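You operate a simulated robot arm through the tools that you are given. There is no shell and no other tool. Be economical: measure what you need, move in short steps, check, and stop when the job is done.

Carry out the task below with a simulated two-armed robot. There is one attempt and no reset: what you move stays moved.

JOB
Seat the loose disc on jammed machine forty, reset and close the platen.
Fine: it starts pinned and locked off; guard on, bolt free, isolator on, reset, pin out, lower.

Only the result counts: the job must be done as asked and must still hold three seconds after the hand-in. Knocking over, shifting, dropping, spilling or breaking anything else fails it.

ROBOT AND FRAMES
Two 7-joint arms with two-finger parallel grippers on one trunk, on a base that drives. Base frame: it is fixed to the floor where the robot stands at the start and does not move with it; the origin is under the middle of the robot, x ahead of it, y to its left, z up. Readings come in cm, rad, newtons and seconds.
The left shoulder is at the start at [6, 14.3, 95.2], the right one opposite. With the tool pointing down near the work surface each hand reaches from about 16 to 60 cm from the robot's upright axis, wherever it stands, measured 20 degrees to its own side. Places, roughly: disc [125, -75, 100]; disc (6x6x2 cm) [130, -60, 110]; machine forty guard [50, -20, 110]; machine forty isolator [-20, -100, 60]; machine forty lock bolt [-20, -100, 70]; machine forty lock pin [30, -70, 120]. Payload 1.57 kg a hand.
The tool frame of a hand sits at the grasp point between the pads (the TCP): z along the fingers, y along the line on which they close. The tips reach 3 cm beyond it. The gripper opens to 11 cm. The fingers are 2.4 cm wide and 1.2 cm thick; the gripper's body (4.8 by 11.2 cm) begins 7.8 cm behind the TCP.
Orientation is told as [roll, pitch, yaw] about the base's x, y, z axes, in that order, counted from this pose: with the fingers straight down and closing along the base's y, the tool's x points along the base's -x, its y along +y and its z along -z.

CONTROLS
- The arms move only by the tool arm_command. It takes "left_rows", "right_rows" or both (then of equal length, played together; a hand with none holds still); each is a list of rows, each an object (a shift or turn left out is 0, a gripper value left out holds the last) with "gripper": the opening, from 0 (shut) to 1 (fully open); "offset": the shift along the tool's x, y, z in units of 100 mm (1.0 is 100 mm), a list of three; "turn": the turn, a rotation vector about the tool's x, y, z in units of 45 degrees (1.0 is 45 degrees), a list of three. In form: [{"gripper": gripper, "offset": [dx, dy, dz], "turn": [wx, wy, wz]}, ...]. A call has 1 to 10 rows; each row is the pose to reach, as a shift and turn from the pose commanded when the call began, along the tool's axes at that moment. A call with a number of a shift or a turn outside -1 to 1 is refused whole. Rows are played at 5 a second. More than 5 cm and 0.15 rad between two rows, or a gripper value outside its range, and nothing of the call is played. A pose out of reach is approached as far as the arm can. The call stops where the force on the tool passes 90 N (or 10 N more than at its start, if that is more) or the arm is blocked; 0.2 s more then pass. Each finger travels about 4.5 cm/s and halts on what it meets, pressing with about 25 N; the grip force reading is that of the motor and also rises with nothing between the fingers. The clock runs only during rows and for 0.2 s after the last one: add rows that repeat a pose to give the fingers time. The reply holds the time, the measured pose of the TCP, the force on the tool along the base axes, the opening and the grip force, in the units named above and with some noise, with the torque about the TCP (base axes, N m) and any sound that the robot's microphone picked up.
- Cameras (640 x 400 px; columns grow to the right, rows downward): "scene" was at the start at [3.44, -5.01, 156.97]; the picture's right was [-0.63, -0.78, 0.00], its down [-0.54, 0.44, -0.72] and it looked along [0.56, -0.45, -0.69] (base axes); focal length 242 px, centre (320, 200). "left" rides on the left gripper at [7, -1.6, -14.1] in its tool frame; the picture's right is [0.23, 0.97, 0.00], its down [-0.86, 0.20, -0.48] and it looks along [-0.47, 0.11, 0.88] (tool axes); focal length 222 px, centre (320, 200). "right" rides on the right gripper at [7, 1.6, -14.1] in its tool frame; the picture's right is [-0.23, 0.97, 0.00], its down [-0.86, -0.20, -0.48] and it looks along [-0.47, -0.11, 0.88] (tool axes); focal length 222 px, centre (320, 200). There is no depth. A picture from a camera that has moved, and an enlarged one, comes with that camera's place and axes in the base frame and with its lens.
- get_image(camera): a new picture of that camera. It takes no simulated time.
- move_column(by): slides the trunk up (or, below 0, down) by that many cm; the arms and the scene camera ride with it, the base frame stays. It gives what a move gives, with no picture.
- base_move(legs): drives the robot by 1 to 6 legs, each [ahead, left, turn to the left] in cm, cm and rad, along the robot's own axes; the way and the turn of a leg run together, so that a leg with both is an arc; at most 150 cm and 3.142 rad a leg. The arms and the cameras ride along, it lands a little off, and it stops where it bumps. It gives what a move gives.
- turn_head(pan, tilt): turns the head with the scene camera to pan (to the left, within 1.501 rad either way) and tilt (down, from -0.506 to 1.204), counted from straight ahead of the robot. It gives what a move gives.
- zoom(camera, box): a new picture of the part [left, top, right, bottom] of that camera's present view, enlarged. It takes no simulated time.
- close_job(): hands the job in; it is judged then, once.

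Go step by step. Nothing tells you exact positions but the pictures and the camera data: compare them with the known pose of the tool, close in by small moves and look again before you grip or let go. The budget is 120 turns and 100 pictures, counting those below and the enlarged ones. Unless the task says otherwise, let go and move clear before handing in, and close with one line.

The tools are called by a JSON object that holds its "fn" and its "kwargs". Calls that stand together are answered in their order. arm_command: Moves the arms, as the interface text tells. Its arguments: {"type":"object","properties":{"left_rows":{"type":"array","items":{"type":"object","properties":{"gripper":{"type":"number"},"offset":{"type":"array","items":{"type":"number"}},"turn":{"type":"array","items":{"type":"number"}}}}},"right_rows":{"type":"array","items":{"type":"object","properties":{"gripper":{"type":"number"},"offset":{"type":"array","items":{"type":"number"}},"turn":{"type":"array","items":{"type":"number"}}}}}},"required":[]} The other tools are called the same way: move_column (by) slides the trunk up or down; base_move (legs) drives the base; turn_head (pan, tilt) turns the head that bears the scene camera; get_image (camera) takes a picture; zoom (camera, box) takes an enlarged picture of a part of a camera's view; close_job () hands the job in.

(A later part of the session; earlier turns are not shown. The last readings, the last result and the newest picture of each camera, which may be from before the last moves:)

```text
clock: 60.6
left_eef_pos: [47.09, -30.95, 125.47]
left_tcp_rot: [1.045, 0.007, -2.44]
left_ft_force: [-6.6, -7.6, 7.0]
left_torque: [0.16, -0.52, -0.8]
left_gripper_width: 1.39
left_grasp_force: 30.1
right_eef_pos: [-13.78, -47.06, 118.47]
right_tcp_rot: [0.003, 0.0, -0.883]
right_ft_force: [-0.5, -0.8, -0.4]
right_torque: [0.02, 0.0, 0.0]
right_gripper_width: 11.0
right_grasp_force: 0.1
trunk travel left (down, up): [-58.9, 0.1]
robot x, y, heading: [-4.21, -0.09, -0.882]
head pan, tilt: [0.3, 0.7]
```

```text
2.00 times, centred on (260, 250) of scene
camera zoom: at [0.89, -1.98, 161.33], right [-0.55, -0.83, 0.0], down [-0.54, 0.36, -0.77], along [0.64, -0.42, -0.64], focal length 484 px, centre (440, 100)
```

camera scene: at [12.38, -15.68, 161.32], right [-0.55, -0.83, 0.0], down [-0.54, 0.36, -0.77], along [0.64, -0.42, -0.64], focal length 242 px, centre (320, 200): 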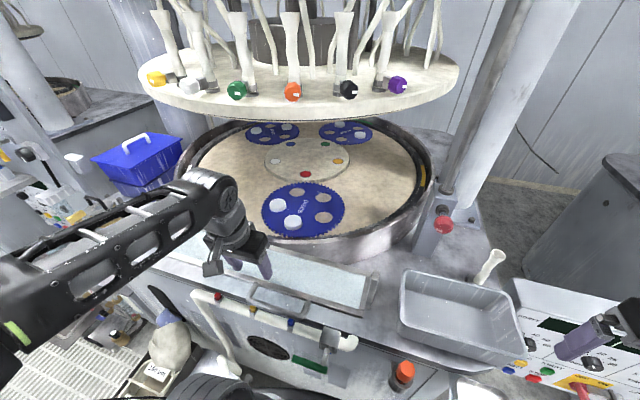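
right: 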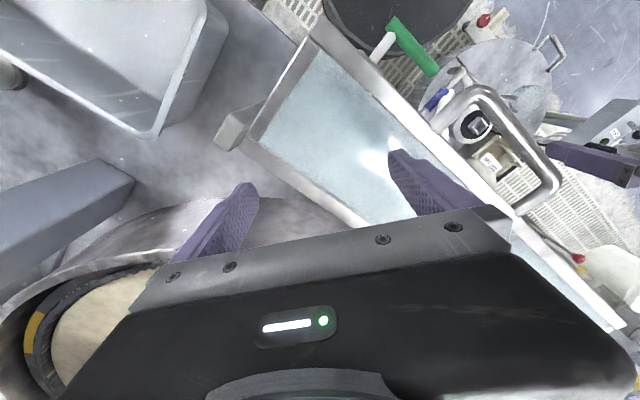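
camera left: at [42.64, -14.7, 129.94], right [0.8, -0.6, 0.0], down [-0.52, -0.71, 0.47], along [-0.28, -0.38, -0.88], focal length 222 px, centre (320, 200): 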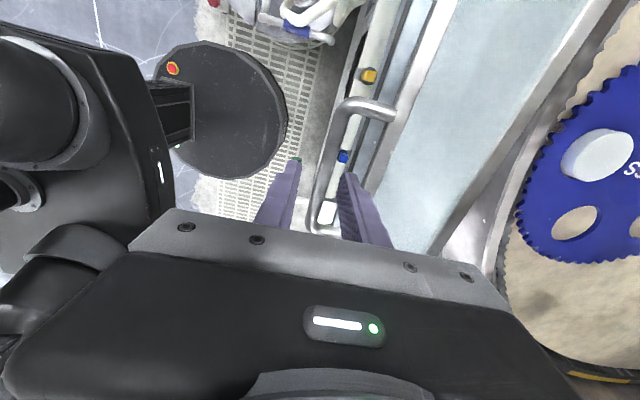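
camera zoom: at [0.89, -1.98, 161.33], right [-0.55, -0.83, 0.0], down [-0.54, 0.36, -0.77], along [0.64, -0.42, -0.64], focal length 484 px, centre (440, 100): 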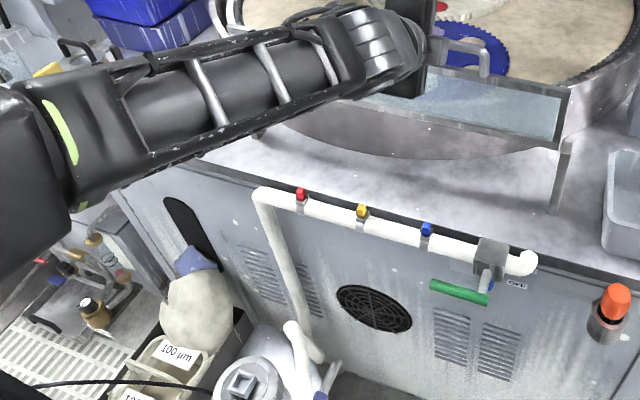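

{"fn": "arm_command", "kwargs": {"left_rows": [{"offset": [0, 0.042, 0.08]}, {"offset": [0, 0.081, 0.164]}, {"offset": [0, 0.112, 0.25]}, {"offset": [0, 0.139, 0.337]}, {"offset": [0, 0.139, 0.337]}]}}

{"fn": "zoom", "kwargs": {"camera": "scene", "box": [220, 130, 420, 255]}}

```text
clock: 61.8
left_eef_pos: [49.87, -33.32, 124.68]
left_tcp_rot: [1.036, 0.004, -2.433]
left_ft_force: [-5.4, 14.5, -15.9]
left_torque: [0.01, -0.38, -0.1]
left_gripper_width: 2.44
left_grasp_force: 10.7
right_eef_pos: [-13.59, -46.91, 118.53]
right_tcp_rot: [-0.002, 0.001, -0.883]
right_ft_force: [-0.3, -0.5, 0.2]
right_torque: [-0.01, 0.02, 0.02]
right_gripper_width: 11.0
right_grasp_force: 0.0
trunk travel left (down, up): [-58.9, 0.1]
robot x, y, heading: [-3.98, 0.22, -0.884]
head pan, tilt: [0.3, 0.7]
```

```text
3.20 times, centred on (320, 192) of scene
camera zoom: at [1.14, -1.66, 161.29], right [-0.55, -0.84, 0.0], down [-0.54, 0.35, -0.77], along [0.64, -0.42, -0.64], focal length 775 px, centre (320, 224)
```

zoom: 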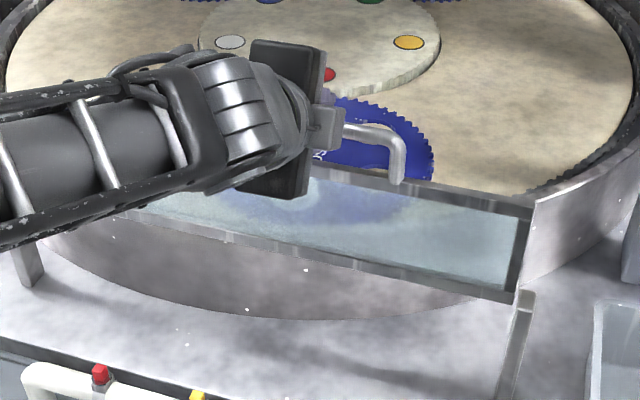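

The guard is up against its stop. I'll open slightly and back out along the finger axis.

{"fn": "arm_command", "kwargs": {"left_rows": [{"gripper": 0.3}, {"gripper": 0.3}, {"gripper": 0.3, "offset": [0, 0, -0.1]}, {"gripper": 0.3, "offset": [0, 0, -0.3]}, {"gripper": 0.3, "offset": [0, 0, -0.6]}, {"gripper": 0.3, "offset": [0, 0, -0.9]}, {"gripper": 0.3, "offset": [0, 0, -0.9]}]}}

{"fn": "zoom", "kwargs": {"camera": "scene", "box": [180, 130, 420, 280]}}

```text
clock: 63.4
left_eef_pos: [44.36, -27.76, 129.29]
left_tcp_rot: [1.039, 0.006, -2.438]
left_ft_force: [1.1, -0.6, -0.4]
left_torque: [0.01, 0.02, -0.01]
left_gripper_width: 3.29
left_grasp_force: 0.0
right_eef_pos: [-13.52, -46.89, 118.43]
right_tcp_rot: [-0.002, 0.0, -0.883]
right_ft_force: [0.2, -0.1, -0.5]
right_torque: [0.0, 0.01, 0.0]
right_gripper_width: 10.99
right_grasp_force: 0.0
trunk travel left (down, up): [-58.9, 0.1]
robot x, y, heading: [-3.82, 0.48, -0.882]
head pan, tilt: [0.3, 0.7]
```

```text
2.67 times, centred on (300, 205) of scene
camera zoom: at [1.13, -1.92, 161.31], right [-0.55, -0.84, 0.0], down [-0.54, 0.35, -0.76], along [0.64, -0.42, -0.64], focal length 646 px, centre (373, 187)
```

zoom: 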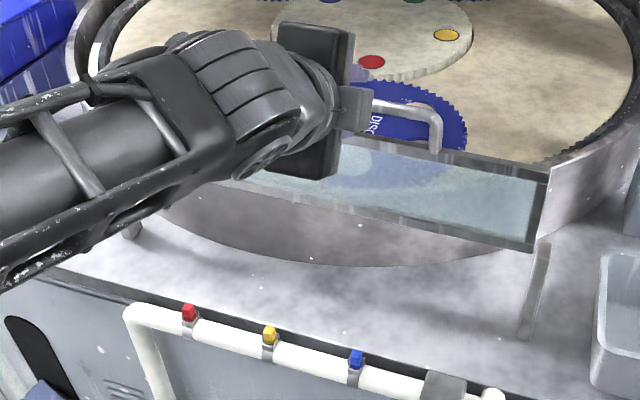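

The guard stays up. Now I'll retract the left hand and drive right, to stand before the panel.

{"fn": "arm_command", "kwargs": {"left_rows": [{"offset": [0, -0.2, -0.35]}, {"offset": [0, -0.4, -0.7]}, {"offset": [0, -0.55, -0.95]}, {"offset": [0, -0.7, -0.95]}, {"offset": [0, -0.9, -0.95]}, {"offset": [0, -0.9, -0.95]}]}}

{"fn": "arm_command", "kwargs": {"left_rows": [{"offset": [0, -0.2, -0.35]}, {"offset": [0, -0.4, -0.7]}, {"offset": [0, -0.55, -0.9]}, {"offset": [0, -0.55, -0.9]}]}}

{"fn": "base_move", "kwargs": {"legs": [[0, -40, 0]]}}

{"fn": "turn_head", "kwargs": {"pan": -0.3, "tilt": 0.8}}

{"fn": "get_image", "kwargs": {"camera": "scene"}}

```text
clock: 64.8
left_eef_pos: [36.11, -17.93, 126.35]
left_tcp_rot: [1.041, 0.004, -2.438]
left_ft_force: [-0.1, 0.9, -0.4]
left_torque: [-0.01, 0.01, 0.0]
left_gripper_width: 3.3
left_grasp_force: 0.1
right_eef_pos: [-13.47, -46.98, 118.63]
right_tcp_rot: [0.001, 0.0, -0.882]
right_ft_force: [0.1, -0.5, 0.2]
right_torque: [0.04, 0.03, 0.01]
right_gripper_width: 10.99
right_grasp_force: 0.0
trunk travel left (down, up): [-58.9, 0.1]
robot x, y, heading: [-4.37, 0.46, -0.887]
head pan, tilt: [0.3, 0.7]
```

```text
clock: 65.8
left_eef_pos: [29.43, -9.99, 127.21]
left_tcp_rot: [1.039, 0.004, -2.44]
left_ft_force: [-0.4, 0.3, -1.1]
left_torque: [-0.03, 0.02, 0.02]
left_gripper_width: 3.3
left_grasp_force: 0.0
left hand out of reach, approached as far as the arm can: row 3, 4
right_eef_pos: [-13.74, -47.07, 118.34]
right_tcp_rot: [0.0, 0.0, -0.884]
right_ft_force: [-0.7, 0.1, 0.1]
right_torque: [0.01, 0.03, -0.03]
right_gripper_width: 11.01
right_grasp_force: 0.1
trunk travel left (down, up): [-58.9, 0.1]
robot x, y, heading: [-4.3, 0.05, -0.883]
head pan, tilt: [0.3, 0.7]
```

```text
clock: 68.3
left_eef_pos: [-1.33, -35.34, 127.15]
left_tcp_rot: [1.041, 0.004, -2.43]
left_ft_force: [-1.0, -0.2, -0.1]
left_torque: [0.0, -0.03, 0.02]
left_gripper_width: 3.29
left_grasp_force: 0.1
right_eef_pos: [-44.13, -72.74, 118.49]
right_tcp_rot: [0.0, 0.0, -0.872]
right_ft_force: [-0.4, 0.1, -0.4]
right_torque: [-0.02, -0.02, -0.01]
right_gripper_width: 11.02
right_grasp_force: 0.0
trunk travel left (down, up): [-58.9, 0.1]
robot x, y, heading: [-35.39, -25.43, -0.874]
head pan, tilt: [0.3, 0.7]
```

```text
clock: 69.3
left_eef_pos: [-1.41, -35.33, 127.12]
left_tcp_rot: [1.04, 0.005, -2.428]
left_ft_force: [0.1, -0.5, 0.5]
left_torque: [-0.02, 0.01, -0.04]
left_gripper_width: 3.28
left_grasp_force: 0.0
right_eef_pos: [-44.12, -72.81, 118.51]
right_tcp_rot: [-0.001, 0.0, -0.874]
right_ft_force: [-0.1, 0.7, 0.1]
right_torque: [0.02, -0.02, 0.0]
right_gripper_width: 10.98
right_grasp_force: 0.1
trunk travel left (down, up): [-58.9, 0.1]
robot x, y, heading: [-34.78, -25.33, -0.88]
head pan, tilt: [-0.3, 0.799]
```

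```text
34 pictures are left
camera scene: at [-33.83, -30.31, 160.49], right [-0.92, -0.39, 0.0], down [-0.28, 0.66, -0.7], along [0.27, -0.64, -0.72], focal length 242 px, centre (320, 200)
```

scene: 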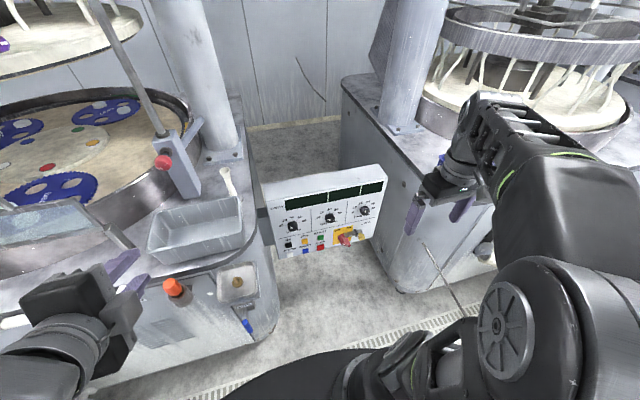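

Isolator triangulates to about [-18,-102,57.5], pin to about [31,-65.5,118]; the panel faces me squarely. I'll shift right, lower the trunk, and pitch the right hand horizontal.

{"fn": "base_move", "kwargs": {"legs": [[0, -20, 0]]}}

{"fn": "arm_command", "kwargs": {"right_rows": [{"turn": [0, -0.19, 0]}, {"turn": [0, -0.38, 0]}, {"turn": [0, -0.57, 0]}, {"turn": [0, -0.76, 0]}, {"turn": [0, -0.95, 0]}, {"turn": [0, -1.0, 0]}, {"turn": [0, -1.0, 0]}]}}

{"fn": "move_column", "kwargs": {"by": -36}}

{"fn": "arm_command", "kwargs": {"right_rows": [{"turn": [0, -0.19, 0]}, {"turn": [0, -0.38, 0]}, {"turn": [0, -0.57, 0]}, {"turn": [0, -0.76, 0]}, {"turn": [0, -0.95, 0]}, {"turn": [0, -1.0, 0]}, {"turn": [0, -1.0, 0]}]}}

{"fn": "get_image", "kwargs": {"camera": "right"}}

```text
clock: 70.9
left_eef_pos: [-17.13, -48.54, 127.23]
left_tcp_rot: [1.041, 0.005, -2.426]
left_ft_force: [0.7, -0.7, -0.5]
left_torque: [0.0, 0.01, 0.02]
left_gripper_width: 3.29
left_grasp_force: 0.1
right_eef_pos: [-59.77, -85.95, 118.52]
right_tcp_rot: [0.001, 0.0, -0.871]
right_ft_force: [-0.6, -0.5, -1.6]
right_torque: [0.07, -0.01, 0.01]
right_gripper_width: 11.0
right_grasp_force: 0.1
trunk travel left (down, up): [-58.9, 0.1]
robot x, y, heading: [-50.72, -38.09, -0.87]
head pan, tilt: [-0.3, 0.799]
```

```text
clock: 72.5
left_eef_pos: [-17.03, -48.44, 127.15]
left_tcp_rot: [1.04, 0.005, -2.425]
left_ft_force: [0.3, -0.4, -0.2]
left_torque: [-0.03, -0.01, 0.01]
left_gripper_width: 3.31
left_grasp_force: 0.0
right_eef_pos: [-59.75, -85.92, 118.46]
right_tcp_rot: [0.0, -0.786, -0.871]
right_ft_force: [-0.7, -0.5, 0.1]
right_torque: [0.04, -0.02, -0.01]
right_gripper_width: 11.01
right_grasp_force: 0.1
trunk travel left (down, up): [-58.9, 0.1]
robot x, y, heading: [-51.12, -38.76, -0.873]
head pan, tilt: [-0.3, 0.799]
```

```text
clock: 76.0
left_eef_pos: [-17.12, -48.48, 91.23]
left_tcp_rot: [1.04, 0.005, -2.427]
left_ft_force: [0.7, -0.3, 0.0]
left_torque: [0.0, -0.01, 0.03]
left_gripper_width: 3.3
left_grasp_force: 0.0
right_eef_pos: [-59.69, -86.05, 82.51]
right_tcp_rot: [0.001, -0.787, -0.871]
right_ft_force: [-0.4, 0.0, -0.1]
right_torque: [-0.03, 0.03, 0.01]
right_gripper_width: 11.01
right_grasp_force: 0.1
trunk travel left (down, up): [-22.9, 36.1]
robot x, y, heading: [-50.64, -38.14, -0.87]
head pan, tilt: [-0.3, 0.799]
```

```text
clock: 77.6
left_eef_pos: [-17.09, -48.38, 91.13]
left_tcp_rot: [1.04, 0.005, -2.426]
left_ft_force: [0.0, -0.1, -0.6]
left_torque: [0.0, -0.01, 0.01]
left_gripper_width: 3.29
left_grasp_force: 0.1
right_eef_pos: [-64.8, -90.87, 84.18]
right_tcp_rot: [-1.8, -1.572, 0.93]
right_ft_force: [-0.7, -1.0, -0.4]
right_torque: [0.0, -0.02, -0.06]
right_gripper_width: 10.99
right_grasp_force: 0.1
right hand out of reach, approached as far as the arm can: row 2, 3, 4, 5, 6, 7
trunk travel left (down, up): [-22.9, 36.1]
robot x, y, heading: [-50.83, -38.35, -0.874]
head pan, tilt: [-0.3, 0.799]
```

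```text
33 pictures are left
camera right: at [-72.66, -78.96, 77.14], right [0.74, 0.63, 0.23], down [-0.46, 0.24, 0.86], along [0.48, -0.74, 0.47], focal length 222 px, centre (320, 200)
```

right: 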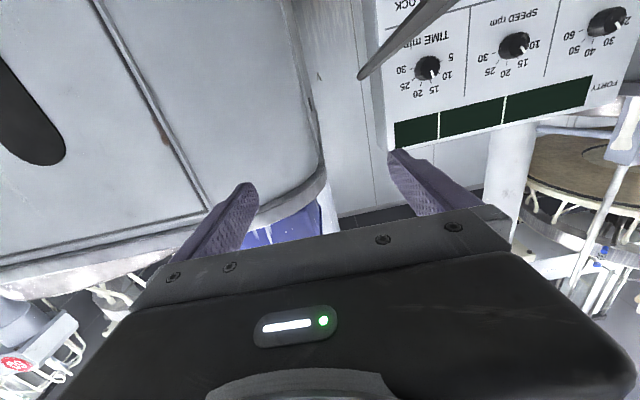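

A long thin rod lies at about z 75–78 to the right of the panel, just below my right hand. I'll lift over it, moving up, left and forward, before going down to the panel's isolator.

{"fn": "arm_command", "kwargs": {"right_rows": [{"offset": [-0.3, 0, 0]}, {"offset": [-0.5, 0.1, 0.1]}, {"offset": [-0.5, 0.4, 0.35]}, {"offset": [-0.5, 0.7, 0.6]}, {"offset": [-0.5, 1.0, 0.8]}, {"offset": [-0.5, 1.0, 0.8]}]}}

{"fn": "arm_command", "kwargs": {"right_rows": [{"offset": [0, 0.4, 0.2]}, {"offset": [0, 0.8, 0.4]}, {"offset": [0, 1.0, 0.5]}, {"offset": [0, 1.0, 0.5]}]}}

```text
clock: 79.0
left_eef_pos: [-17.09, -48.45, 91.24]
left_tcp_rot: [1.04, 0.005, -2.424]
left_ft_force: [-0.5, 1.0, -0.1]
left_torque: [0.02, 0.03, -0.01]
left_gripper_width: 3.3
left_grasp_force: 0.0
right_eef_pos: [-53.52, -94.49, 92.23]
right_tcp_rot: [-0.253, -1.57, -0.619]
right_ft_force: [0.6, 0.0, -0.2]
right_torque: [-0.02, 0.02, -0.02]
right_gripper_width: 10.99
right_grasp_force: 0.0
right hand out of reach, approached as far as the arm can: row 3, 4, 5, 6
trunk travel left (down, up): [-22.9, 36.1]
robot x, y, heading: [-50.89, -38.55, -0.873]
head pan, tilt: [-0.3, 0.799]
```

```text
clock: 80.0
left_eef_pos: [-17.02, -48.49, 91.12]
left_tcp_rot: [1.04, 0.004, -2.426]
left_ft_force: [-0.4, 0.5, -0.1]
left_torque: [0.0, -0.02, 0.0]
left_gripper_width: 3.31
left_grasp_force: 0.1
right_eef_pos: [-42.51, -93.9, 93.99]
right_tcp_rot: [-0.338, -1.57, -0.534]
right_ft_force: [-0.3, -1.4, 0.1]
right_torque: [0.01, 0.0, -0.01]
right_gripper_width: 11.01
right_grasp_force: 0.0
right hand out of reach, approached as far as the arm can: row 1, 2, 3, 4
trunk travel left (down, up): [-22.9, 36.1]
robot x, y, heading: [-50.74, -38.33, -0.874]
head pan, tilt: [-0.3, 0.799]
```

{"fn": "arm_command", "kwargs": {"right_rows": [{"offset": [0.0, 0.4, 0]}, {"offset": [0.3, 0.8, 0]}, {"offset": [0.6, 1.0, 0]}, {"offset": [1.0, 1.0, 0]}, {"offset": [1.0, 1.0, 0]}]}}

{"fn": "arm_command", "kwargs": {"right_rows": [{"offset": [0.4, 0.1, 0]}, {"offset": [0.8, 0.2, 0]}, {"offset": [1.0, 0.3, 0]}, {"offset": [1.0, 0.3, 0]}]}}

{"fn": "get_image", "kwargs": {"camera": "right"}}

```text
clock: 81.2
left_eef_pos: [-17.07, -48.5, 91.22]
left_tcp_rot: [1.041, 0.005, -2.426]
left_ft_force: [0.4, -0.8, 0.2]
left_torque: [0.02, 0.01, 0.02]
left_gripper_width: 3.32
left_grasp_force: 0.0
right_eef_pos: [-30.2, -92.11, 86.77]
right_tcp_rot: [-1.34, -1.572, 0.468]
right_ft_force: [1.1, -0.7, -0.1]
right_torque: [0.03, -0.01, -0.02]
right_gripper_width: 11.0
right_grasp_force: 0.0
right hand out of reach, approached as far as the arm can: row 1, 2, 3, 4, 5
trunk travel left (down, up): [-22.9, 36.1]
robot x, y, heading: [-50.55, -38.71, -0.867]
head pan, tilt: [-0.3, 0.799]
```

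```text
clock: 82.2
left_eef_pos: [-17.06, -48.42, 91.12]
left_tcp_rot: [1.04, 0.003, -2.426]
left_ft_force: [0.2, 0.1, 0.1]
left_torque: [-0.03, 0.0, 0.01]
left_gripper_width: 3.32
left_grasp_force: 0.0
right_eef_pos: [-27.11, -91.1, 76.64]
right_tcp_rot: [-0.143, -1.572, -0.728]
right_ft_force: [0.4, -0.5, -0.6]
right_torque: [-0.01, -0.04, 0.0]
right_gripper_width: 11.0
right_grasp_force: 0.0
right hand out of reach, approached as far as the arm can: row 1, 2, 3, 4
trunk travel left (down, up): [-22.9, 36.1]
robot x, y, heading: [-50.48, -38.4, -0.871]
head pan, tilt: [-0.3, 0.799]
```

```text
32 pictures are left
camera right: at [-34.92, -79.19, 69.6], right [0.75, 0.63, 0.23], down [-0.46, 0.24, 0.86], along [0.48, -0.74, 0.47], focal length 222 px, centre (320, 200)
```

right: 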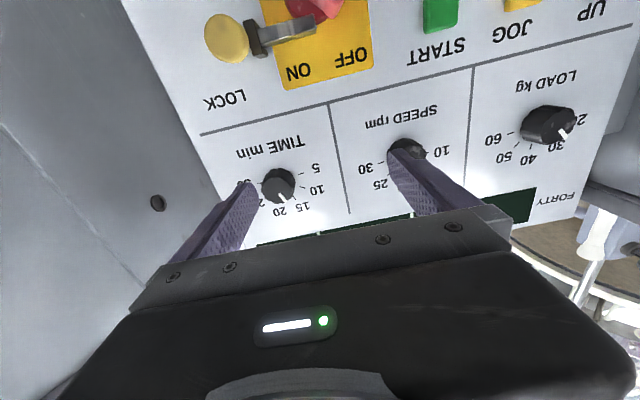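

I see the panel (upside down in this camera): isolator around [-16,-100.5,63], yellow bolt knob to its right. I'll lower the hand and zoom in on the bolt.

{"fn": "arm_command", "kwargs": {"right_rows": [{"offset": [0.4, 0, -0.1]}, {"offset": [0.8, 0, -0.2]}, {"offset": [0.9, 0, -0.3]}, {"offset": [0.9, 0, -0.3]}]}}

{"fn": "get_image", "kwargs": {"camera": "right"}}

```text
clock: 83.2
left_eef_pos: [-16.9, -48.55, 91.22]
left_tcp_rot: [1.041, 0.004, -2.425]
left_ft_force: [-0.4, -0.7, -0.6]
left_torque: [-0.01, 0.0, 0.0]
left_gripper_width: 3.3
left_grasp_force: 0.1
right_eef_pos: [-28.66, -89.31, 67.72]
right_tcp_rot: [-3.138, -1.569, 2.267]
right_ft_force: [-0.3, -0.8, -0.8]
right_torque: [-0.02, 0.0, -0.03]
right_gripper_width: 11.01
right_grasp_force: 0.1
right hand out of reach, approached as far as the arm can: row 1, 3, 4
trunk travel left (down, up): [-22.9, 36.1]
robot x, y, heading: [-50.67, -38.35, -0.87]
head pan, tilt: [-0.3, 0.799]
```

```text
31 pictures are left
camera right: at [-36.37, -77.41, 60.5], right [0.74, 0.63, 0.23], down [-0.46, 0.24, 0.85], along [0.48, -0.74, 0.47], focal length 222 px, centre (320, 200)
```

right: 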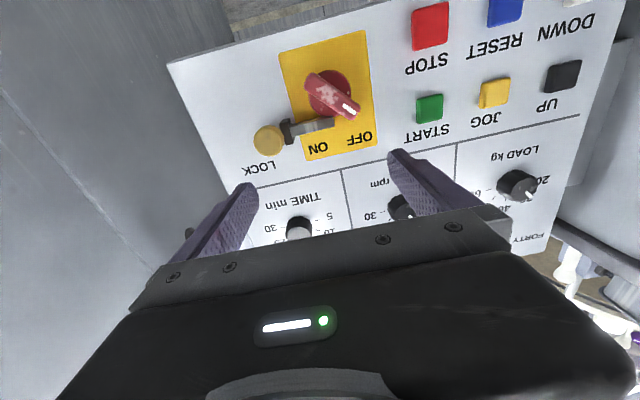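

Now the whole layout is clear: yellow bolt knob at (n≈64, z≈65), the red rotary lever pointing to OFF, RESET and DOWN buttons to the left. I'll roll the hand 90° so the fingers close vertically for the bolt knob.

{"fn": "arm_command", "kwargs": {"right_rows": [{"turn": [0, 0, 0.19], "gripper": 0.6}, {"turn": [0, 0, 0.38]}, {"turn": [0, 0, 0.57]}, {"turn": [0, 0, 0.76]}, {"turn": [0, 0, 0.95]}, {"turn": [0, 0, 1.0]}]}}

{"fn": "arm_command", "kwargs": {"right_rows": [{"turn": [0, 0, 0.19]}, {"turn": [0, 0, 0.38]}, {"turn": [0, 0, 0.57]}, {"turn": [0, 0, 0.76]}, {"turn": [0, 0, 0.95]}, {"turn": [0, 0, 1.0]}]}}

{"fn": "get_image", "kwargs": {"camera": "right"}}

```text
clock: 84.6
left_eef_pos: [-17.02, -48.51, 91.07]
left_tcp_rot: [1.041, 0.006, -2.425]
left_ft_force: [0.2, -0.2, -0.5]
left_torque: [0.0, -0.03, 0.0]
left_gripper_width: 3.31
left_grasp_force: 0.0
right_eef_pos: [-28.58, -89.26, 67.46]
right_tcp_rot: [1.572, -0.783, -2.444]
right_ft_force: [-0.1, -0.3, 0.1]
right_torque: [-0.02, -0.01, -0.02]
right_gripper_width: 6.61
right_grasp_force: 0.1
trunk travel left (down, up): [-22.9, 36.1]
robot x, y, heading: [-50.87, -38.75, -0.874]
head pan, tilt: [-0.3, 0.799]
```

```text
clock: 86.0
left_eef_pos: [-17.04, -48.35, 91.19]
left_tcp_rot: [1.043, 0.006, -2.426]
left_ft_force: [0.3, 0.2, -0.5]
left_torque: [-0.01, 0.01, 0.01]
left_gripper_width: 3.29
left_grasp_force: 0.1
right_eef_pos: [-28.7, -89.23, 67.47]
right_tcp_rot: [1.572, 0.003, -2.443]
right_ft_force: [-1.0, 0.0, -0.6]
right_torque: [0.03, 0.03, 0.01]
right_gripper_width: 6.58
right_grasp_force: 0.0
trunk travel left (down, up): [-22.9, 36.1]
robot x, y, heading: [-50.76, -38.48, -0.873]
head pan, tilt: [-0.3, 0.799]
```

```text
30 pictures are left
camera right: at [-32.3, -73.92, 69.02], right [-0.18, -0.15, 0.97], down [-0.96, -0.18, -0.2], along [0.21, -0.97, -0.11], focal length 222 px, centre (320, 200)
```

right: 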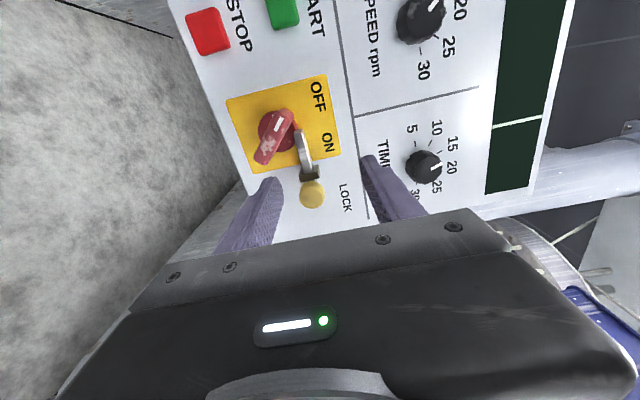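

{"fn": "arm_command", "kwargs": {"right_rows": [{"offset": [-0.28, -0.12, 0.2]}, {"offset": [-0.57, -0.25, 0.45]}, {"offset": [-0.57, -0.25, 0.8]}, {"offset": [-0.57, -0.25, 0.8]}]}}

{"fn": "zoom", "kwargs": {"camera": "right", "box": [180, 70, 460, 245]}}

```text
clock: 87.0
left_eef_pos: [-17.11, -48.52, 91.19]
left_tcp_rot: [1.041, 0.006, -2.429]
left_ft_force: [0.6, 0.0, -1.4]
left_torque: [-0.01, 0.0, -0.01]
left_gripper_width: 3.31
left_grasp_force: 0.0
right_eef_pos: [-27.85, -99.07, 65.01]
right_tcp_rot: [1.571, 0.001, -2.442]
right_ft_force: [0.5, 0.0, -1.0]
right_torque: [0.0, -0.03, -0.01]
right_gripper_width: 6.58
right_grasp_force: 0.1
trunk travel left (down, up): [-22.9, 36.1]
robot x, y, heading: [-50.78, -38.6, -0.863]
head pan, tilt: [-0.3, 0.799]
```

```text
2.29 times, centred on (320, 158) of right
camera zoom: at [-31.5, -83.65, 66.51], right [-0.17, -0.15, 0.97], down [-0.96, -0.19, -0.2], along [0.21, -0.97, -0.11], focal length 508 px, centre (320, 297)
```

zoom: 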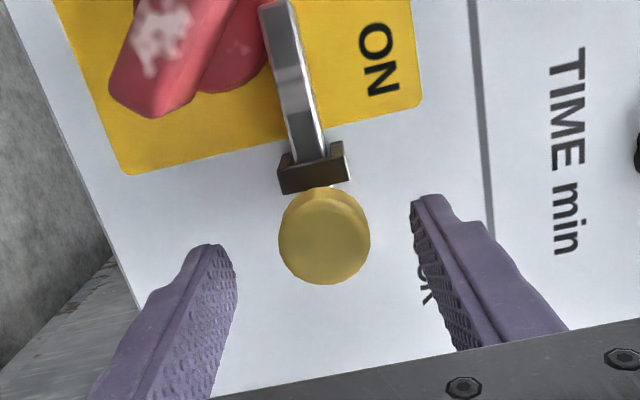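

Aligned with the knob. I'll advance 3 cm, close, and slide it to the right.

{"fn": "arm_command", "kwargs": {"right_rows": [{"offset": [0, 0, 0.15]}, {"offset": [0, 0, 0.3]}, {"offset": [0, 0, 0.3], "gripper": 0.05}, {"offset": [0, 0, 0.3], "gripper": 0.05}, {"offset": [0, 0, 0.3], "gripper": 0.05}, {"offset": [0, 0, 0.3], "gripper": 0.05}, {"offset": [0, 0, 0.3], "gripper": 0.05}]}}

{"fn": "arm_command", "kwargs": {"right_rows": [{"offset": [-0.1, 0, 0]}, {"offset": [-0.2, 0, 0]}, {"offset": [-0.3, 0, 0]}, {"offset": [-0.4, 0, 0]}, {"offset": [-0.4, 0, 0]}]}}

{"fn": "zoom", "kwargs": {"camera": "right", "box": [180, 70, 460, 245]}}

```text
clock: 88.6
left_eef_pos: [-17.07, -48.49, 91.2]
left_tcp_rot: [1.04, 0.003, -2.425]
left_ft_force: [-0.2, 0.6, 0.8]
left_torque: [0.02, 0.01, 0.06]
left_gripper_width: 3.3
left_grasp_force: 0.0
right_eef_pos: [-25.96, -101.3, 65.25]
right_tcp_rot: [1.576, 0.0, -2.443]
right_ft_force: [3.6, -5.6, 15.0]
right_torque: [0.05, -0.07, -0.05]
right_gripper_width: 3.11
right_grasp_force: 39.9
trunk travel left (down, up): [-22.9, 36.1]
robot x, y, heading: [-50.75, -38.11, -0.872]
head pan, tilt: [-0.3, 0.799]
```

```text
clock: 89.8
left_eef_pos: [-17.05, -48.28, 91.2]
left_tcp_rot: [1.042, 0.003, -2.426]
left_ft_force: [-0.1, 0.2, 0.0]
left_torque: [-0.01, 0.02, -0.03]
left_gripper_width: 3.31
left_grasp_force: 0.1
right_eef_pos: [-29.05, -103.87, 65.16]
right_tcp_rot: [1.576, -0.003, -2.442]
right_ft_force: [-1.7, 7.3, 24.1]
right_torque: [0.0, 0.01, -0.39]
right_gripper_width: 3.12
right_grasp_force: 39.5
trunk travel left (down, up): [-22.9, 36.1]
robot x, y, heading: [-50.73, -38.71, -0.873]
head pan, tilt: [-0.3, 0.799]
```

```text
2.29 times, centred on (320, 158) of right
camera zoom: at [-32.81, -88.45, 66.69], right [-0.18, -0.14, 0.97], down [-0.96, -0.19, -0.2], along [0.21, -0.97, -0.1], focal length 508 px, centre (320, 297)
```

zoom: 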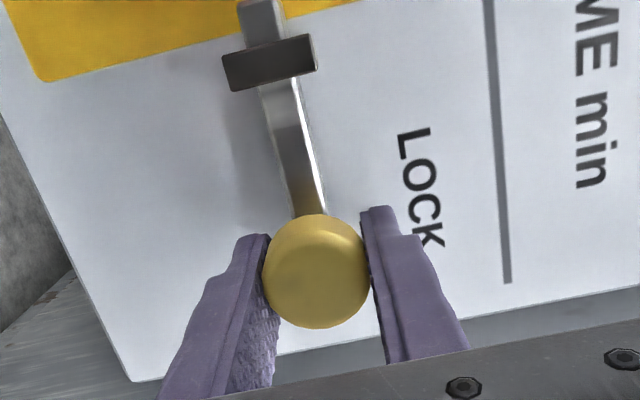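

{"fn": "arm_command", "kwargs": {"right_rows": [{"offset": [-0.05, 0, 0]}, {"offset": [-0.1, 0, 0]}, {"offset": [-0.1, 0, 0]}]}}

{"fn": "arm_command", "kwargs": {"right_rows": [{"gripper": 0.6}, {"gripper": 0.6}, {"gripper": 0.6}, {"gripper": 0.6, "offset": [0, 0, -0.3]}, {"gripper": 0.6, "offset": [0, 0, -0.5]}, {"gripper": 0.6, "offset": [0.3, 0, -0.6]}, {"gripper": 0.6, "offset": [0.7, 0, -0.6]}, {"gripper": 0.6, "offset": [1.0, -0.1, -0.6]}, {"gripper": 0.6, "offset": [1.0, -0.1, -0.6]}]}}

{"fn": "get_image", "kwargs": {"camera": "right"}}

```text
clock: 90.6
left_eef_pos: [-16.88, -48.21, 91.08]
left_tcp_rot: [1.043, 0.001, -2.424]
left_ft_force: [0.1, -0.4, -0.4]
left_torque: [0.0, -0.01, -0.02]
left_gripper_width: 3.31
left_grasp_force: 0.0
right_eef_pos: [-29.23, -104.06, 65.21]
right_tcp_rot: [1.578, -0.002, -2.429]
right_ft_force: [18.9, 24.9, 14.1]
right_torque: [0.03, -0.02, 0.14]
right_gripper_width: 3.13
right_grasp_force: 40.2
trunk travel left (down, up): [-22.9, 36.1]
robot x, y, heading: [-50.96, -38.32, -0.874]
head pan, tilt: [-0.3, 0.799]
```

```text
clock: 92.6
left_eef_pos: [-17.02, -48.43, 91.25]
left_tcp_rot: [1.04, 0.004, -2.427]
left_ft_force: [0.1, -0.6, -0.4]
left_torque: [0.02, 0.0, 0.01]
left_gripper_width: 3.27
left_grasp_force: 0.0
right_eef_pos: [-25.98, -93.51, 63.89]
right_tcp_rot: [1.572, 0.001, -2.441]
right_ft_force: [0.5, -0.5, -0.2]
right_torque: [0.0, 0.0, 0.01]
right_gripper_width: 6.61
right_grasp_force: 0.2
trunk travel left (down, up): [-22.9, 36.1]
robot x, y, heading: [-51.16, -38.79, -0.87]
head pan, tilt: [-0.3, 0.799]
```

```text
27 pictures are left
camera right: at [-29.53, -78.19, 65.51], right [-0.17, -0.15, 0.97], down [-0.96, -0.18, -0.2], along [0.21, -0.97, -0.11], focal length 222 px, centre (320, 200)
```

right: 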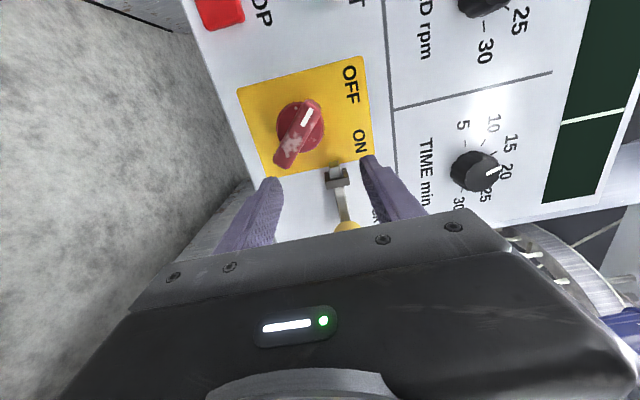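

The bolt reached its end stop. Now I'll centre on the red lever (points up-left at OFF) and roll the hand so the fingers close across it, leaving room to twist 90° clockwise.

{"fn": "arm_command", "kwargs": {"right_rows": [{"offset": [0.15, -0.07, 0], "turn": [0, 0, -0.19]}, {"offset": [0.33, -0.15, 0], "turn": [0, 0, -0.38]}, {"offset": [0.33, -0.15, 0], "turn": [0, 0, -0.57]}, {"offset": [0.33, -0.15, 0], "turn": [0, 0, -0.76]}, {"offset": [0.33, -0.15, 0], "turn": [0, 0, -0.95]}, {"offset": [0.33, -0.15, 0], "turn": [0, 0, -1.0]}]}}

{"fn": "arm_command", "kwargs": {"right_rows": [{"turn": [0, 0, -0.19]}, {"turn": [0, 0, -0.38]}, {"turn": [0, 0, -0.57]}, {"turn": [0, 0, -0.76]}, {"turn": [0, 0, -0.95]}, {"turn": [0, 0, -1.0]}]}}

{"fn": "arm_command", "kwargs": {"right_rows": [{"turn": [0, 0, -0.19]}, {"turn": [0, 0, -0.38]}, {"turn": [0, 0, -0.57]}, {"turn": [0, 0, -0.76]}, {"turn": [0, 0, -0.95]}, {"turn": [0, 0, -1.0]}, {"turn": [0, 0, -1.0]}]}}

{"fn": "get_image", "kwargs": {"camera": "right"}}

```text
clock: 94.0
left_eef_pos: [-17.13, -48.45, 91.17]
left_tcp_rot: [1.04, 0.006, -2.426]
left_ft_force: [0.0, 0.7, -0.1]
left_torque: [0.0, -0.01, -0.01]
left_gripper_width: 3.32
left_grasp_force: 0.1
right_eef_pos: [-23.45, -91.41, 62.38]
right_tcp_rot: [1.571, -0.787, -2.441]
right_ft_force: [1.0, 0.0, 0.3]
right_torque: [-0.02, 0.02, -0.02]
right_gripper_width: 6.57
right_grasp_force: 0.0
trunk travel left (down, up): [-22.9, 36.1]
robot x, y, heading: [-50.68, -38.66, -0.869]
head pan, tilt: [-0.3, 0.799]
```

```text
clock: 95.4
left_eef_pos: [-17.07, -48.41, 91.25]
left_tcp_rot: [1.038, 0.006, -2.426]
left_ft_force: [-0.6, 0.1, -0.2]
left_torque: [0.02, 0.01, -0.02]
left_gripper_width: 3.31
left_grasp_force: 0.2
right_eef_pos: [-23.55, -91.46, 62.24]
right_tcp_rot: [-1.472, -1.566, 0.601]
right_ft_force: [0.1, 0.3, 0.5]
right_torque: [-0.02, -0.01, 0.01]
right_gripper_width: 6.61
right_grasp_force: 0.0
trunk travel left (down, up): [-22.9, 36.1]
robot x, y, heading: [-50.75, -38.41, -0.872]
head pan, tilt: [-0.3, 0.799]
```

```text
clock: 97.0
left_eef_pos: [-17.07, -48.45, 91.11]
left_tcp_rot: [1.04, 0.005, -2.424]
left_ft_force: [0.0, 0.4, 1.0]
left_torque: [-0.02, -0.03, 0.0]
left_gripper_width: 3.29
left_grasp_force: 0.0
right_eef_pos: [-23.43, -91.3, 62.35]
right_tcp_rot: [-1.571, -0.782, 0.7]
right_ft_force: [-0.1, -0.4, -0.5]
right_torque: [-0.01, 0.0, 0.01]
right_gripper_width: 6.6
right_grasp_force: 0.0
trunk travel left (down, up): [-22.9, 36.1]
robot x, y, heading: [-50.65, -38.4, -0.868]
head pan, tilt: [-0.3, 0.799]
```

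```text
26 pictures are left
camera right: at [-35.32, -82.94, 56.3], right [0.65, 0.55, -0.53], down [0.05, 0.67, 0.74], along [0.76, -0.51, 0.41], focal length 222 px, centre (320, 200)
```

right: 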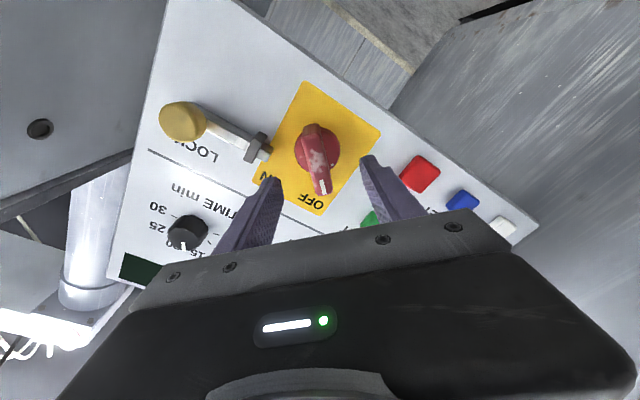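

{"fn": "arm_command", "kwargs": {"right_rows": [{"offset": [0, 0, 0.3]}, {"offset": [0, 0, 0.5]}, {"offset": [0, 0, 0.64]}, {"offset": [0, 0, 0.64], "gripper": 0.05}, {"offset": [0, 0, 0.64], "gripper": 0.05}, {"offset": [0, 0, 0.64], "gripper": 0.05}, {"offset": [0, 0, 0.64], "gripper": 0.05}, {"offset": [0, 0, 0.64], "gripper": 0.05}]}}

{"fn": "zoom", "kwargs": {"camera": "right", "box": [180, 70, 460, 245]}}

```text
clock: 98.8
left_eef_pos: [-17.04, -48.44, 91.16]
left_tcp_rot: [1.04, 0.006, -2.426]
left_ft_force: [0.5, -0.4, 1.2]
left_torque: [-0.01, -0.02, 0.01]
left_gripper_width: 3.28
left_grasp_force: 0.0
right_eef_pos: [-19.33, -96.26, 62.65]
right_tcp_rot: [-1.577, -0.786, 0.7]
right_ft_force: [-2.0, -6.8, 9.9]
right_torque: [-0.66, -0.53, -1.25]
right_gripper_width: 1.84
right_grasp_force: 32.6
trunk travel left (down, up): [-22.9, 36.1]
robot x, y, heading: [-50.64, -38.6, -0.868]
head pan, tilt: [-0.3, 0.799]
```

```text
2.29 times, centred on (320, 158) of right
camera zoom: at [-31.2, -87.83, 56.46], right [0.65, 0.54, -0.53], down [0.05, 0.67, 0.74], along [0.76, -0.51, 0.41], focal length 508 px, centre (320, 297)
```

zoom: 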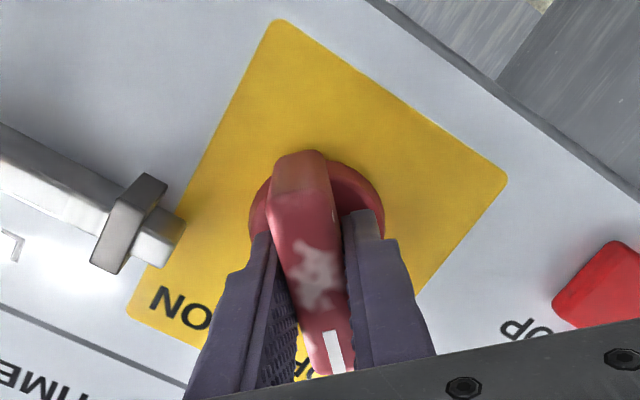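

{"fn": "arm_command", "kwargs": {"right_rows": [{"turn": [0, 0, 0.19]}, {"turn": [0, 0, 0.38]}, {"turn": [0, 0, 0.57]}, {"turn": [0, 0, 0.76]}, {"turn": [0, 0, 0.95]}, {"turn": [0, 0, 1.0]}]}}

{"fn": "arm_command", "kwargs": {"right_rows": [{"turn": [0, 0, 0.19]}, {"turn": [0, 0, 0.38]}, {"turn": [0, 0, 0.57]}, {"turn": [0, 0, 0.76]}, {"turn": [0, 0, 0.95]}, {"turn": [0, 0, 1.0]}, {"turn": [0, 0, 1.0]}]}}

{"fn": "zoom", "kwargs": {"camera": "right", "box": [180, 70, 460, 245]}}

```text
clock: 100.2
left_eef_pos: [-17.2, -48.48, 91.27]
left_tcp_rot: [1.042, 0.007, -2.425]
left_ft_force: [0.6, -0.1, -0.3]
left_torque: [0.01, 0.0, -0.04]
left_gripper_width: 3.29
left_grasp_force: 0.0
right_eef_pos: [-19.64, -96.47, 62.6]
right_tcp_rot: [2.828, -1.562, 2.579]
right_ft_force: [-10.1, -9.8, 20.0]
right_torque: [-0.59, -0.41, -1.52]
right_gripper_width: 1.89
right_grasp_force: 33.1
trunk travel left (down, up): [-22.9, 36.1]
robot x, y, heading: [-50.76, -38.55, -0.872]
head pan, tilt: [-0.3, 0.799]
```

```text
clock: 101.8
left_eef_pos: [-17.16, -48.4, 91.3]
left_tcp_rot: [1.041, 0.005, -2.426]
left_ft_force: [1.0, 0.2, 0.0]
left_torque: [0.01, -0.01, 0.02]
left_gripper_width: 3.31
left_grasp_force: 0.1
right_eef_pos: [-19.5, -96.19, 62.52]
right_tcp_rot: [1.57, -0.785, -2.445]
right_ft_force: [-8.3, -14.3, 16.7]
right_torque: [0.45, 0.38, -1.36]
right_gripper_width: 1.87
right_grasp_force: 32.9
trunk travel left (down, up): [-22.9, 36.1]
robot x, y, heading: [-50.73, -38.47, -0.872]
head pan, tilt: [-0.3, 0.799]
```

```text
2.29 times, centred on (320, 158) of right
camera zoom: at [-23.79, -81.51, 58.62], right [0.4, 0.34, 0.85], down [-0.88, -0.11, 0.46], along [0.25, -0.93, 0.25], focal length 508 px, centre (320, 297)
```

zoom: 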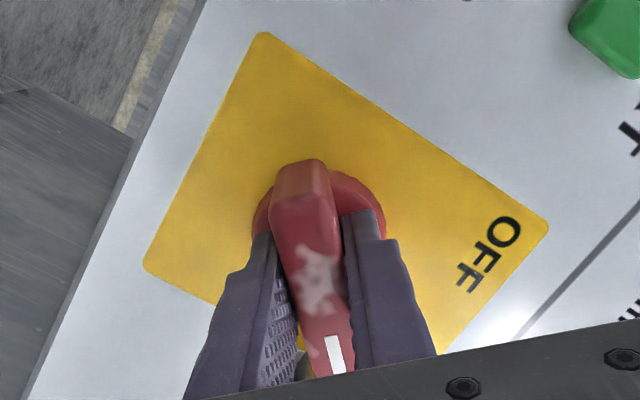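

{"fn": "arm_command", "kwargs": {"right_rows": [{"turn": [0, 0, 0.1]}, {"turn": [0, 0, 0.2]}, {"turn": [0, 0, 0.2]}]}}

```text
clock: 102.6
left_eef_pos: [-17.05, -48.49, 91.23]
left_tcp_rot: [1.04, 0.005, -2.427]
left_ft_force: [-1.0, -0.9, -0.5]
left_torque: [-0.01, 0.0, 0.04]
left_gripper_width: 3.28
left_grasp_force: 0.1
right_eef_pos: [-19.35, -96.24, 62.42]
right_tcp_rot: [1.568, -0.628, -2.441]
right_ft_force: [-1.2, -16.0, 8.8]
right_torque: [-0.12, 1.3, -1.48]
right_gripper_width: 2.18
right_grasp_force: 34.5
trunk travel left (down, up): [-22.9, 36.1]
robot x, y, heading: [-50.83, -38.68, -0.873]
head pan, tilt: [-0.3, 0.799]
```

The lever hit its ON stop. I'll release, back off, restore the hand's roll and move left toward RESET with the fingers closed.

{"fn": "arm_command", "kwargs": {"right_rows": [{"gripper": 0.6}, {"gripper": 0.6}, {"gripper": 0.6}, {"gripper": 0.6, "offset": [0, 0, -0.3]}, {"gripper": 0.6, "offset": [0, 0, -0.7]}, {"gripper": 0.6, "offset": [0, 0, -0.8]}]}}

{"fn": "arm_command", "kwargs": {"right_rows": [{"turn": [0, 0, -0.19], "gripper": 0}, {"turn": [0, 0, -0.38]}, {"turn": [0, 0, -0.57]}, {"turn": [0, 0, -0.76]}, {"turn": [0, 0, -0.95]}, {"turn": [0, 0, -1.0]}]}}

{"fn": "arm_command", "kwargs": {"right_rows": [{"turn": [0, 0, -0.2], "offset": [0, 0.3, 0]}, {"turn": [0, 0, -0.2], "offset": [0, 0.7, 0]}, {"turn": [0, 0, -0.2], "offset": [0, 1.0, 0]}, {"turn": [0, 0, -0.2], "offset": [0, 1.0, 0]}]}}

{"fn": "get_image", "kwargs": {"camera": "right"}}

```text
clock: 104.0
left_eef_pos: [-17.03, -48.53, 91.21]
left_tcp_rot: [1.041, 0.003, -2.426]
left_ft_force: [-0.5, 0.6, 0.9]
left_torque: [0.01, -0.02, -0.01]
left_gripper_width: 3.29
left_grasp_force: 0.1
right_eef_pos: [-24.61, -90.33, 62.5]
right_tcp_rot: [1.573, -0.629, -2.443]
right_ft_force: [-0.7, -0.6, 0.9]
right_torque: [0.02, 0.01, -0.02]
right_gripper_width: 6.6
right_grasp_force: 0.1
trunk travel left (down, up): [-22.9, 36.1]
robot x, y, heading: [-50.77, -38.72, -0.872]
head pan, tilt: [-0.3, 0.799]
```

```text
clock: 105.4
left_eef_pos: [-17.04, -48.49, 91.2]
left_tcp_rot: [1.041, 0.007, -2.426]
left_ft_force: [0.1, -0.6, 0.3]
left_torque: [0.01, -0.02, 0.0]
left_gripper_width: 3.27
left_grasp_force: 0.0
right_eef_pos: [-24.48, -90.17, 62.43]
right_tcp_rot: [1.568, -1.415, -2.441]
right_ft_force: [0.8, 0.4, 1.3]
right_torque: [-0.01, 0.03, 0.0]
right_gripper_width: 0.01
right_grasp_force: 21.4
trunk travel left (down, up): [-22.9, 36.1]
robot x, y, heading: [-50.85, -38.34, -0.872]
head pan, tilt: [-0.3, 0.799]
```

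```text
refused: row 1 steps farther than a row can; nothing moved
```

```text
23 pictures are left
camera right: at [-31.44, -77.61, 55.76], right [0.71, 0.6, 0.37], down [-0.56, 0.15, 0.81], along [0.43, -0.79, 0.44], focal length 222 px, centre (320, 200)
```

right: 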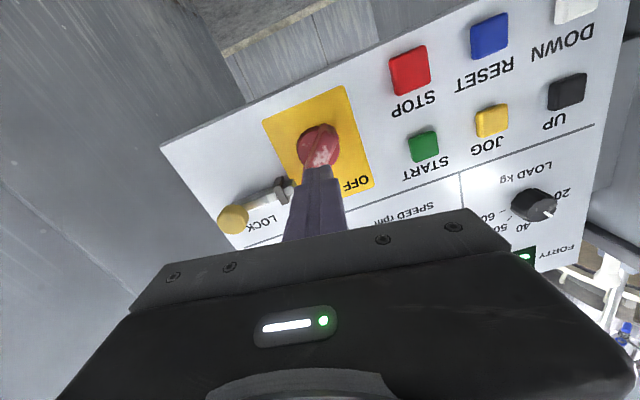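

RESET is at d≈-57, z≈58.5. I'll finish the roll and move left to line up with it.

{"fn": "arm_command", "kwargs": {"right_rows": [{"turn": [0, 0, -0.1]}, {"turn": [0, 0, -0.2]}, {"turn": [0, 0, -0.2]}]}}

{"fn": "arm_command", "kwargs": {"right_rows": [{"offset": [0.1, 0.35, 0]}, {"offset": [0.2, 0.7, 0]}, {"offset": [0.3, 0.95, 0]}, {"offset": [0.3, 0.95, 0]}]}}

{"fn": "arm_command", "kwargs": {"right_rows": [{"offset": [0.05, 0.35, 0]}, {"offset": [0.09, 0.7, 0]}, {"offset": [0.09, 0.95, 0]}, {"offset": [0.09, 0.95, 0]}]}}

{"fn": "get_image", "kwargs": {"camera": "right"}}

```text
clock: 106.2
left_eef_pos: [-17.02, -48.51, 91.15]
left_tcp_rot: [1.041, 0.006, -2.425]
left_ft_force: [0.1, 0.3, -0.7]
left_torque: [0.03, -0.02, 0.0]
left_gripper_width: 3.35
left_grasp_force: 0.1
right_eef_pos: [-24.5, -90.12, 62.53]
right_tcp_rot: [-1.459, -1.57, 0.588]
right_ft_force: [0.4, 0.2, -0.2]
right_torque: [-0.01, -0.03, 0.01]
right_gripper_width: 0.01
right_grasp_force: 21.6
trunk travel left (down, up): [-22.9, 36.1]
robot x, y, heading: [-50.79, -38.44, -0.872]
head pan, tilt: [-0.3, 0.799]
```

```text
clock: 107.2
left_eef_pos: [-17.09, -48.42, 91.21]
left_tcp_rot: [1.039, 0.004, -2.425]
left_ft_force: [0.3, 0.1, -0.3]
left_torque: [-0.01, 0.01, 0.0]
left_gripper_width: 3.29
left_grasp_force: 0.1
right_eef_pos: [-17.21, -83.87, 59.62]
right_tcp_rot: [-1.118, -1.572, 0.246]
right_ft_force: [-0.6, 0.3, 0.3]
right_torque: [0.06, 0.01, 0.03]
right_gripper_width: 0.0
right_grasp_force: 21.5
trunk travel left (down, up): [-22.9, 36.1]
robot x, y, heading: [-50.68, -38.51, -0.871]
head pan, tilt: [-0.3, 0.799]
```

```text
clock: 108.2
left_eef_pos: [-17.13, -48.3, 91.22]
left_tcp_rot: [1.04, 0.004, -2.427]
left_ft_force: [-0.7, -0.6, 0.5]
left_torque: [0.01, -0.02, 0.03]
left_gripper_width: 3.29
left_grasp_force: 0.1
right_eef_pos: [-9.9, -77.81, 58.55]
right_tcp_rot: [-1.138, -1.569, 0.268]
right_ft_force: [0.0, 0.9, 0.4]
right_torque: [0.05, 0.01, -0.01]
right_gripper_width: 0.0
right_grasp_force: 21.3
trunk travel left (down, up): [-22.9, 36.1]
robot x, y, heading: [-50.55, -38.39, -0.869]
head pan, tilt: [-0.3, 0.799]
```

```text
22 pictures are left
camera right: at [-17.65, -65.87, 51.5], right [0.75, 0.63, 0.23], down [-0.46, 0.24, 0.86], along [0.48, -0.74, 0.47], focal length 222 px, centre (320, 200)
```

right: 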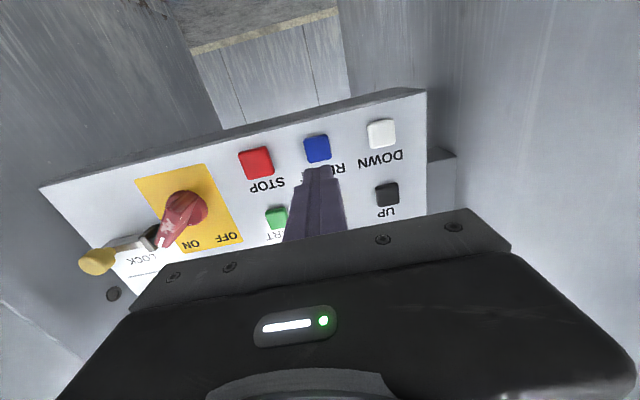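

RESET lies right on the tool axis, and the isolator visibly points to ON. I'll push forward to press RESET.

{"fn": "arm_command", "kwargs": {"right_rows": [{"offset": [0, 0, 0.35]}, {"offset": [0, 0, 0.65]}, {"offset": [0, 0, 0.75]}, {"offset": [0, 0, 0.82]}, {"offset": [0, 0, 0.89]}, {"offset": [0, 0, 0.95]}, {"offset": [0, 0, 1.0]}, {"offset": [0, 0, 1.0]}]}}

{"fn": "zoom", "kwargs": {"camera": "right", "box": [180, 70, 460, 245]}}

```text
clock: 110.0
left_eef_pos: [-17.34, -48.24, 91.32]
left_tcp_rot: [1.043, 0.006, -2.427]
left_ft_force: [0.4, -0.6, -0.1]
left_torque: [0.0, -0.01, -0.03]
left_gripper_width: 3.34
left_grasp_force: 0.1
right_eef_pos: [-3.7, -85.24, 58.44]
right_tcp_rot: [-0.901, -1.569, 0.029]
right_ft_force: [-44.6, 40.7, 5.0]
right_torque: [0.0, -0.38, -0.44]
right_gripper_width: 0.0
right_grasp_force: 20.8
trunk travel left (down, up): [-22.9, 36.1]
robot x, y, heading: [-50.48, -38.52, -0.874]
head pan, tilt: [-0.3, 0.799]
heard: click
```

```text
2.29 times, centred on (320, 158) of right
camera zoom: at [-11.54, -73.33, 51.52], right [0.74, 0.63, 0.23], down [-0.46, 0.24, 0.86], along [0.48, -0.74, 0.47], focal length 508 px, centre (320, 297)
```

zoom: 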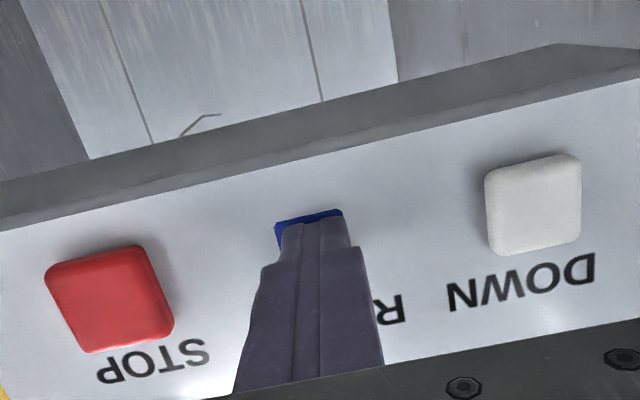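

Heard a click: RESET is done. Now I'll retract the right hand, raise the trunk, and get the left hand ready for the lock pin.

{"fn": "arm_command", "kwargs": {"right_rows": [{"offset": [0, 0, -0.3]}, {"offset": [0, 0, -0.65]}, {"offset": [0, 0, -1.0]}, {"offset": [0, 0, -1.0]}]}}

{"fn": "arm_command", "kwargs": {"right_rows": [{"offset": [0, 0, -0.35]}, {"offset": [0, 0, -0.7]}, {"offset": [0, 0, -1.0]}, {"offset": [0, 0, -1.0]}]}}

{"fn": "arm_command", "kwargs": {"right_rows": [{"turn": [0, 0.16, 0], "offset": [0, -0.1, -0.3]}, {"turn": [0, 0.32, 0], "offset": [0, -0.1, -0.6]}, {"turn": [0, 0.48, 0], "offset": [0, -0.1, -0.8]}, {"turn": [0, 0.64, 0], "offset": [0, -0.1, -0.8]}, {"turn": [0, 0.64, 0], "offset": [0, -0.1, -0.8]}]}}

{"fn": "move_column", "kwargs": {"by": 36}}

```text
clock: 111.0
left_eef_pos: [-17.02, -48.47, 91.26]
left_tcp_rot: [1.041, 0.004, -2.427]
left_ft_force: [-0.7, -0.3, -0.3]
left_torque: [-0.03, 0.0, 0.0]
left_gripper_width: 3.29
left_grasp_force: 0.0
right_eef_pos: [-10.03, -77.86, 58.56]
right_tcp_rot: [-2.775, -1.572, 1.902]
right_ft_force: [-0.1, -0.6, -0.5]
right_torque: [0.01, -0.02, 0.04]
right_gripper_width: 0.0
right_grasp_force: 20.6
trunk travel left (down, up): [-22.9, 36.1]
robot x, y, heading: [-50.89, -38.4, -0.877]
head pan, tilt: [-0.3, 0.799]
```

```text
clock: 112.0
left_eef_pos: [-17.11, -48.5, 91.21]
left_tcp_rot: [1.04, 0.003, -2.424]
left_ft_force: [0.5, -0.6, 0.1]
left_torque: [0.0, -0.03, 0.0]
left_gripper_width: 3.31
left_grasp_force: 0.1
right_eef_pos: [-16.42, -70.22, 58.46]
right_tcp_rot: [-3.065, -1.568, 2.193]
right_ft_force: [0.2, -0.2, 0.4]
right_torque: [0.02, -0.01, 0.03]
right_gripper_width: 0.0
right_grasp_force: 21.6
trunk travel left (down, up): [-22.9, 36.1]
robot x, y, heading: [-51.02, -38.73, -0.873]
head pan, tilt: [-0.3, 0.799]
```

```text
clock: 113.2
left_eef_pos: [-17.02, -48.47, 91.09]
left_tcp_rot: [1.04, 0.004, -2.426]
left_ft_force: [-0.8, 1.1, 0.3]
left_torque: [0.02, 0.03, 0.01]
left_gripper_width: 3.31
left_grasp_force: 0.0
right_eef_pos: [-22.32, -64.71, 58.44]
right_tcp_rot: [-0.004, -1.066, -0.865]
right_ft_force: [0.0, 0.1, -0.3]
right_torque: [-0.04, -0.03, -0.01]
right_gripper_width: 0.0
right_grasp_force: 20.9
trunk travel left (down, up): [-22.9, 36.1]
robot x, y, heading: [-51.1, -38.39, -0.869]
head pan, tilt: [-0.3, 0.799]
```

```text
clock: 116.7
left_eef_pos: [-17.06, -48.24, 127.15]
left_tcp_rot: [1.04, 0.006, -2.426]
left_ft_force: [-0.9, 0.5, 0.5]
left_torque: [0.03, -0.02, -0.01]
left_gripper_width: 3.31
left_grasp_force: 0.1
right_eef_pos: [-22.38, -64.84, 94.46]
right_tcp_rot: [-0.003, -1.069, -0.869]
right_ft_force: [0.1, -0.4, -0.1]
right_torque: [0.05, -0.04, -0.03]
right_gripper_width: 0.02
right_grasp_force: 21.6
trunk travel left (down, up): [-58.9, 0.1]
robot x, y, heading: [-50.79, -38.71, -0.871]
head pan, tilt: [-0.3, 0.799]
```

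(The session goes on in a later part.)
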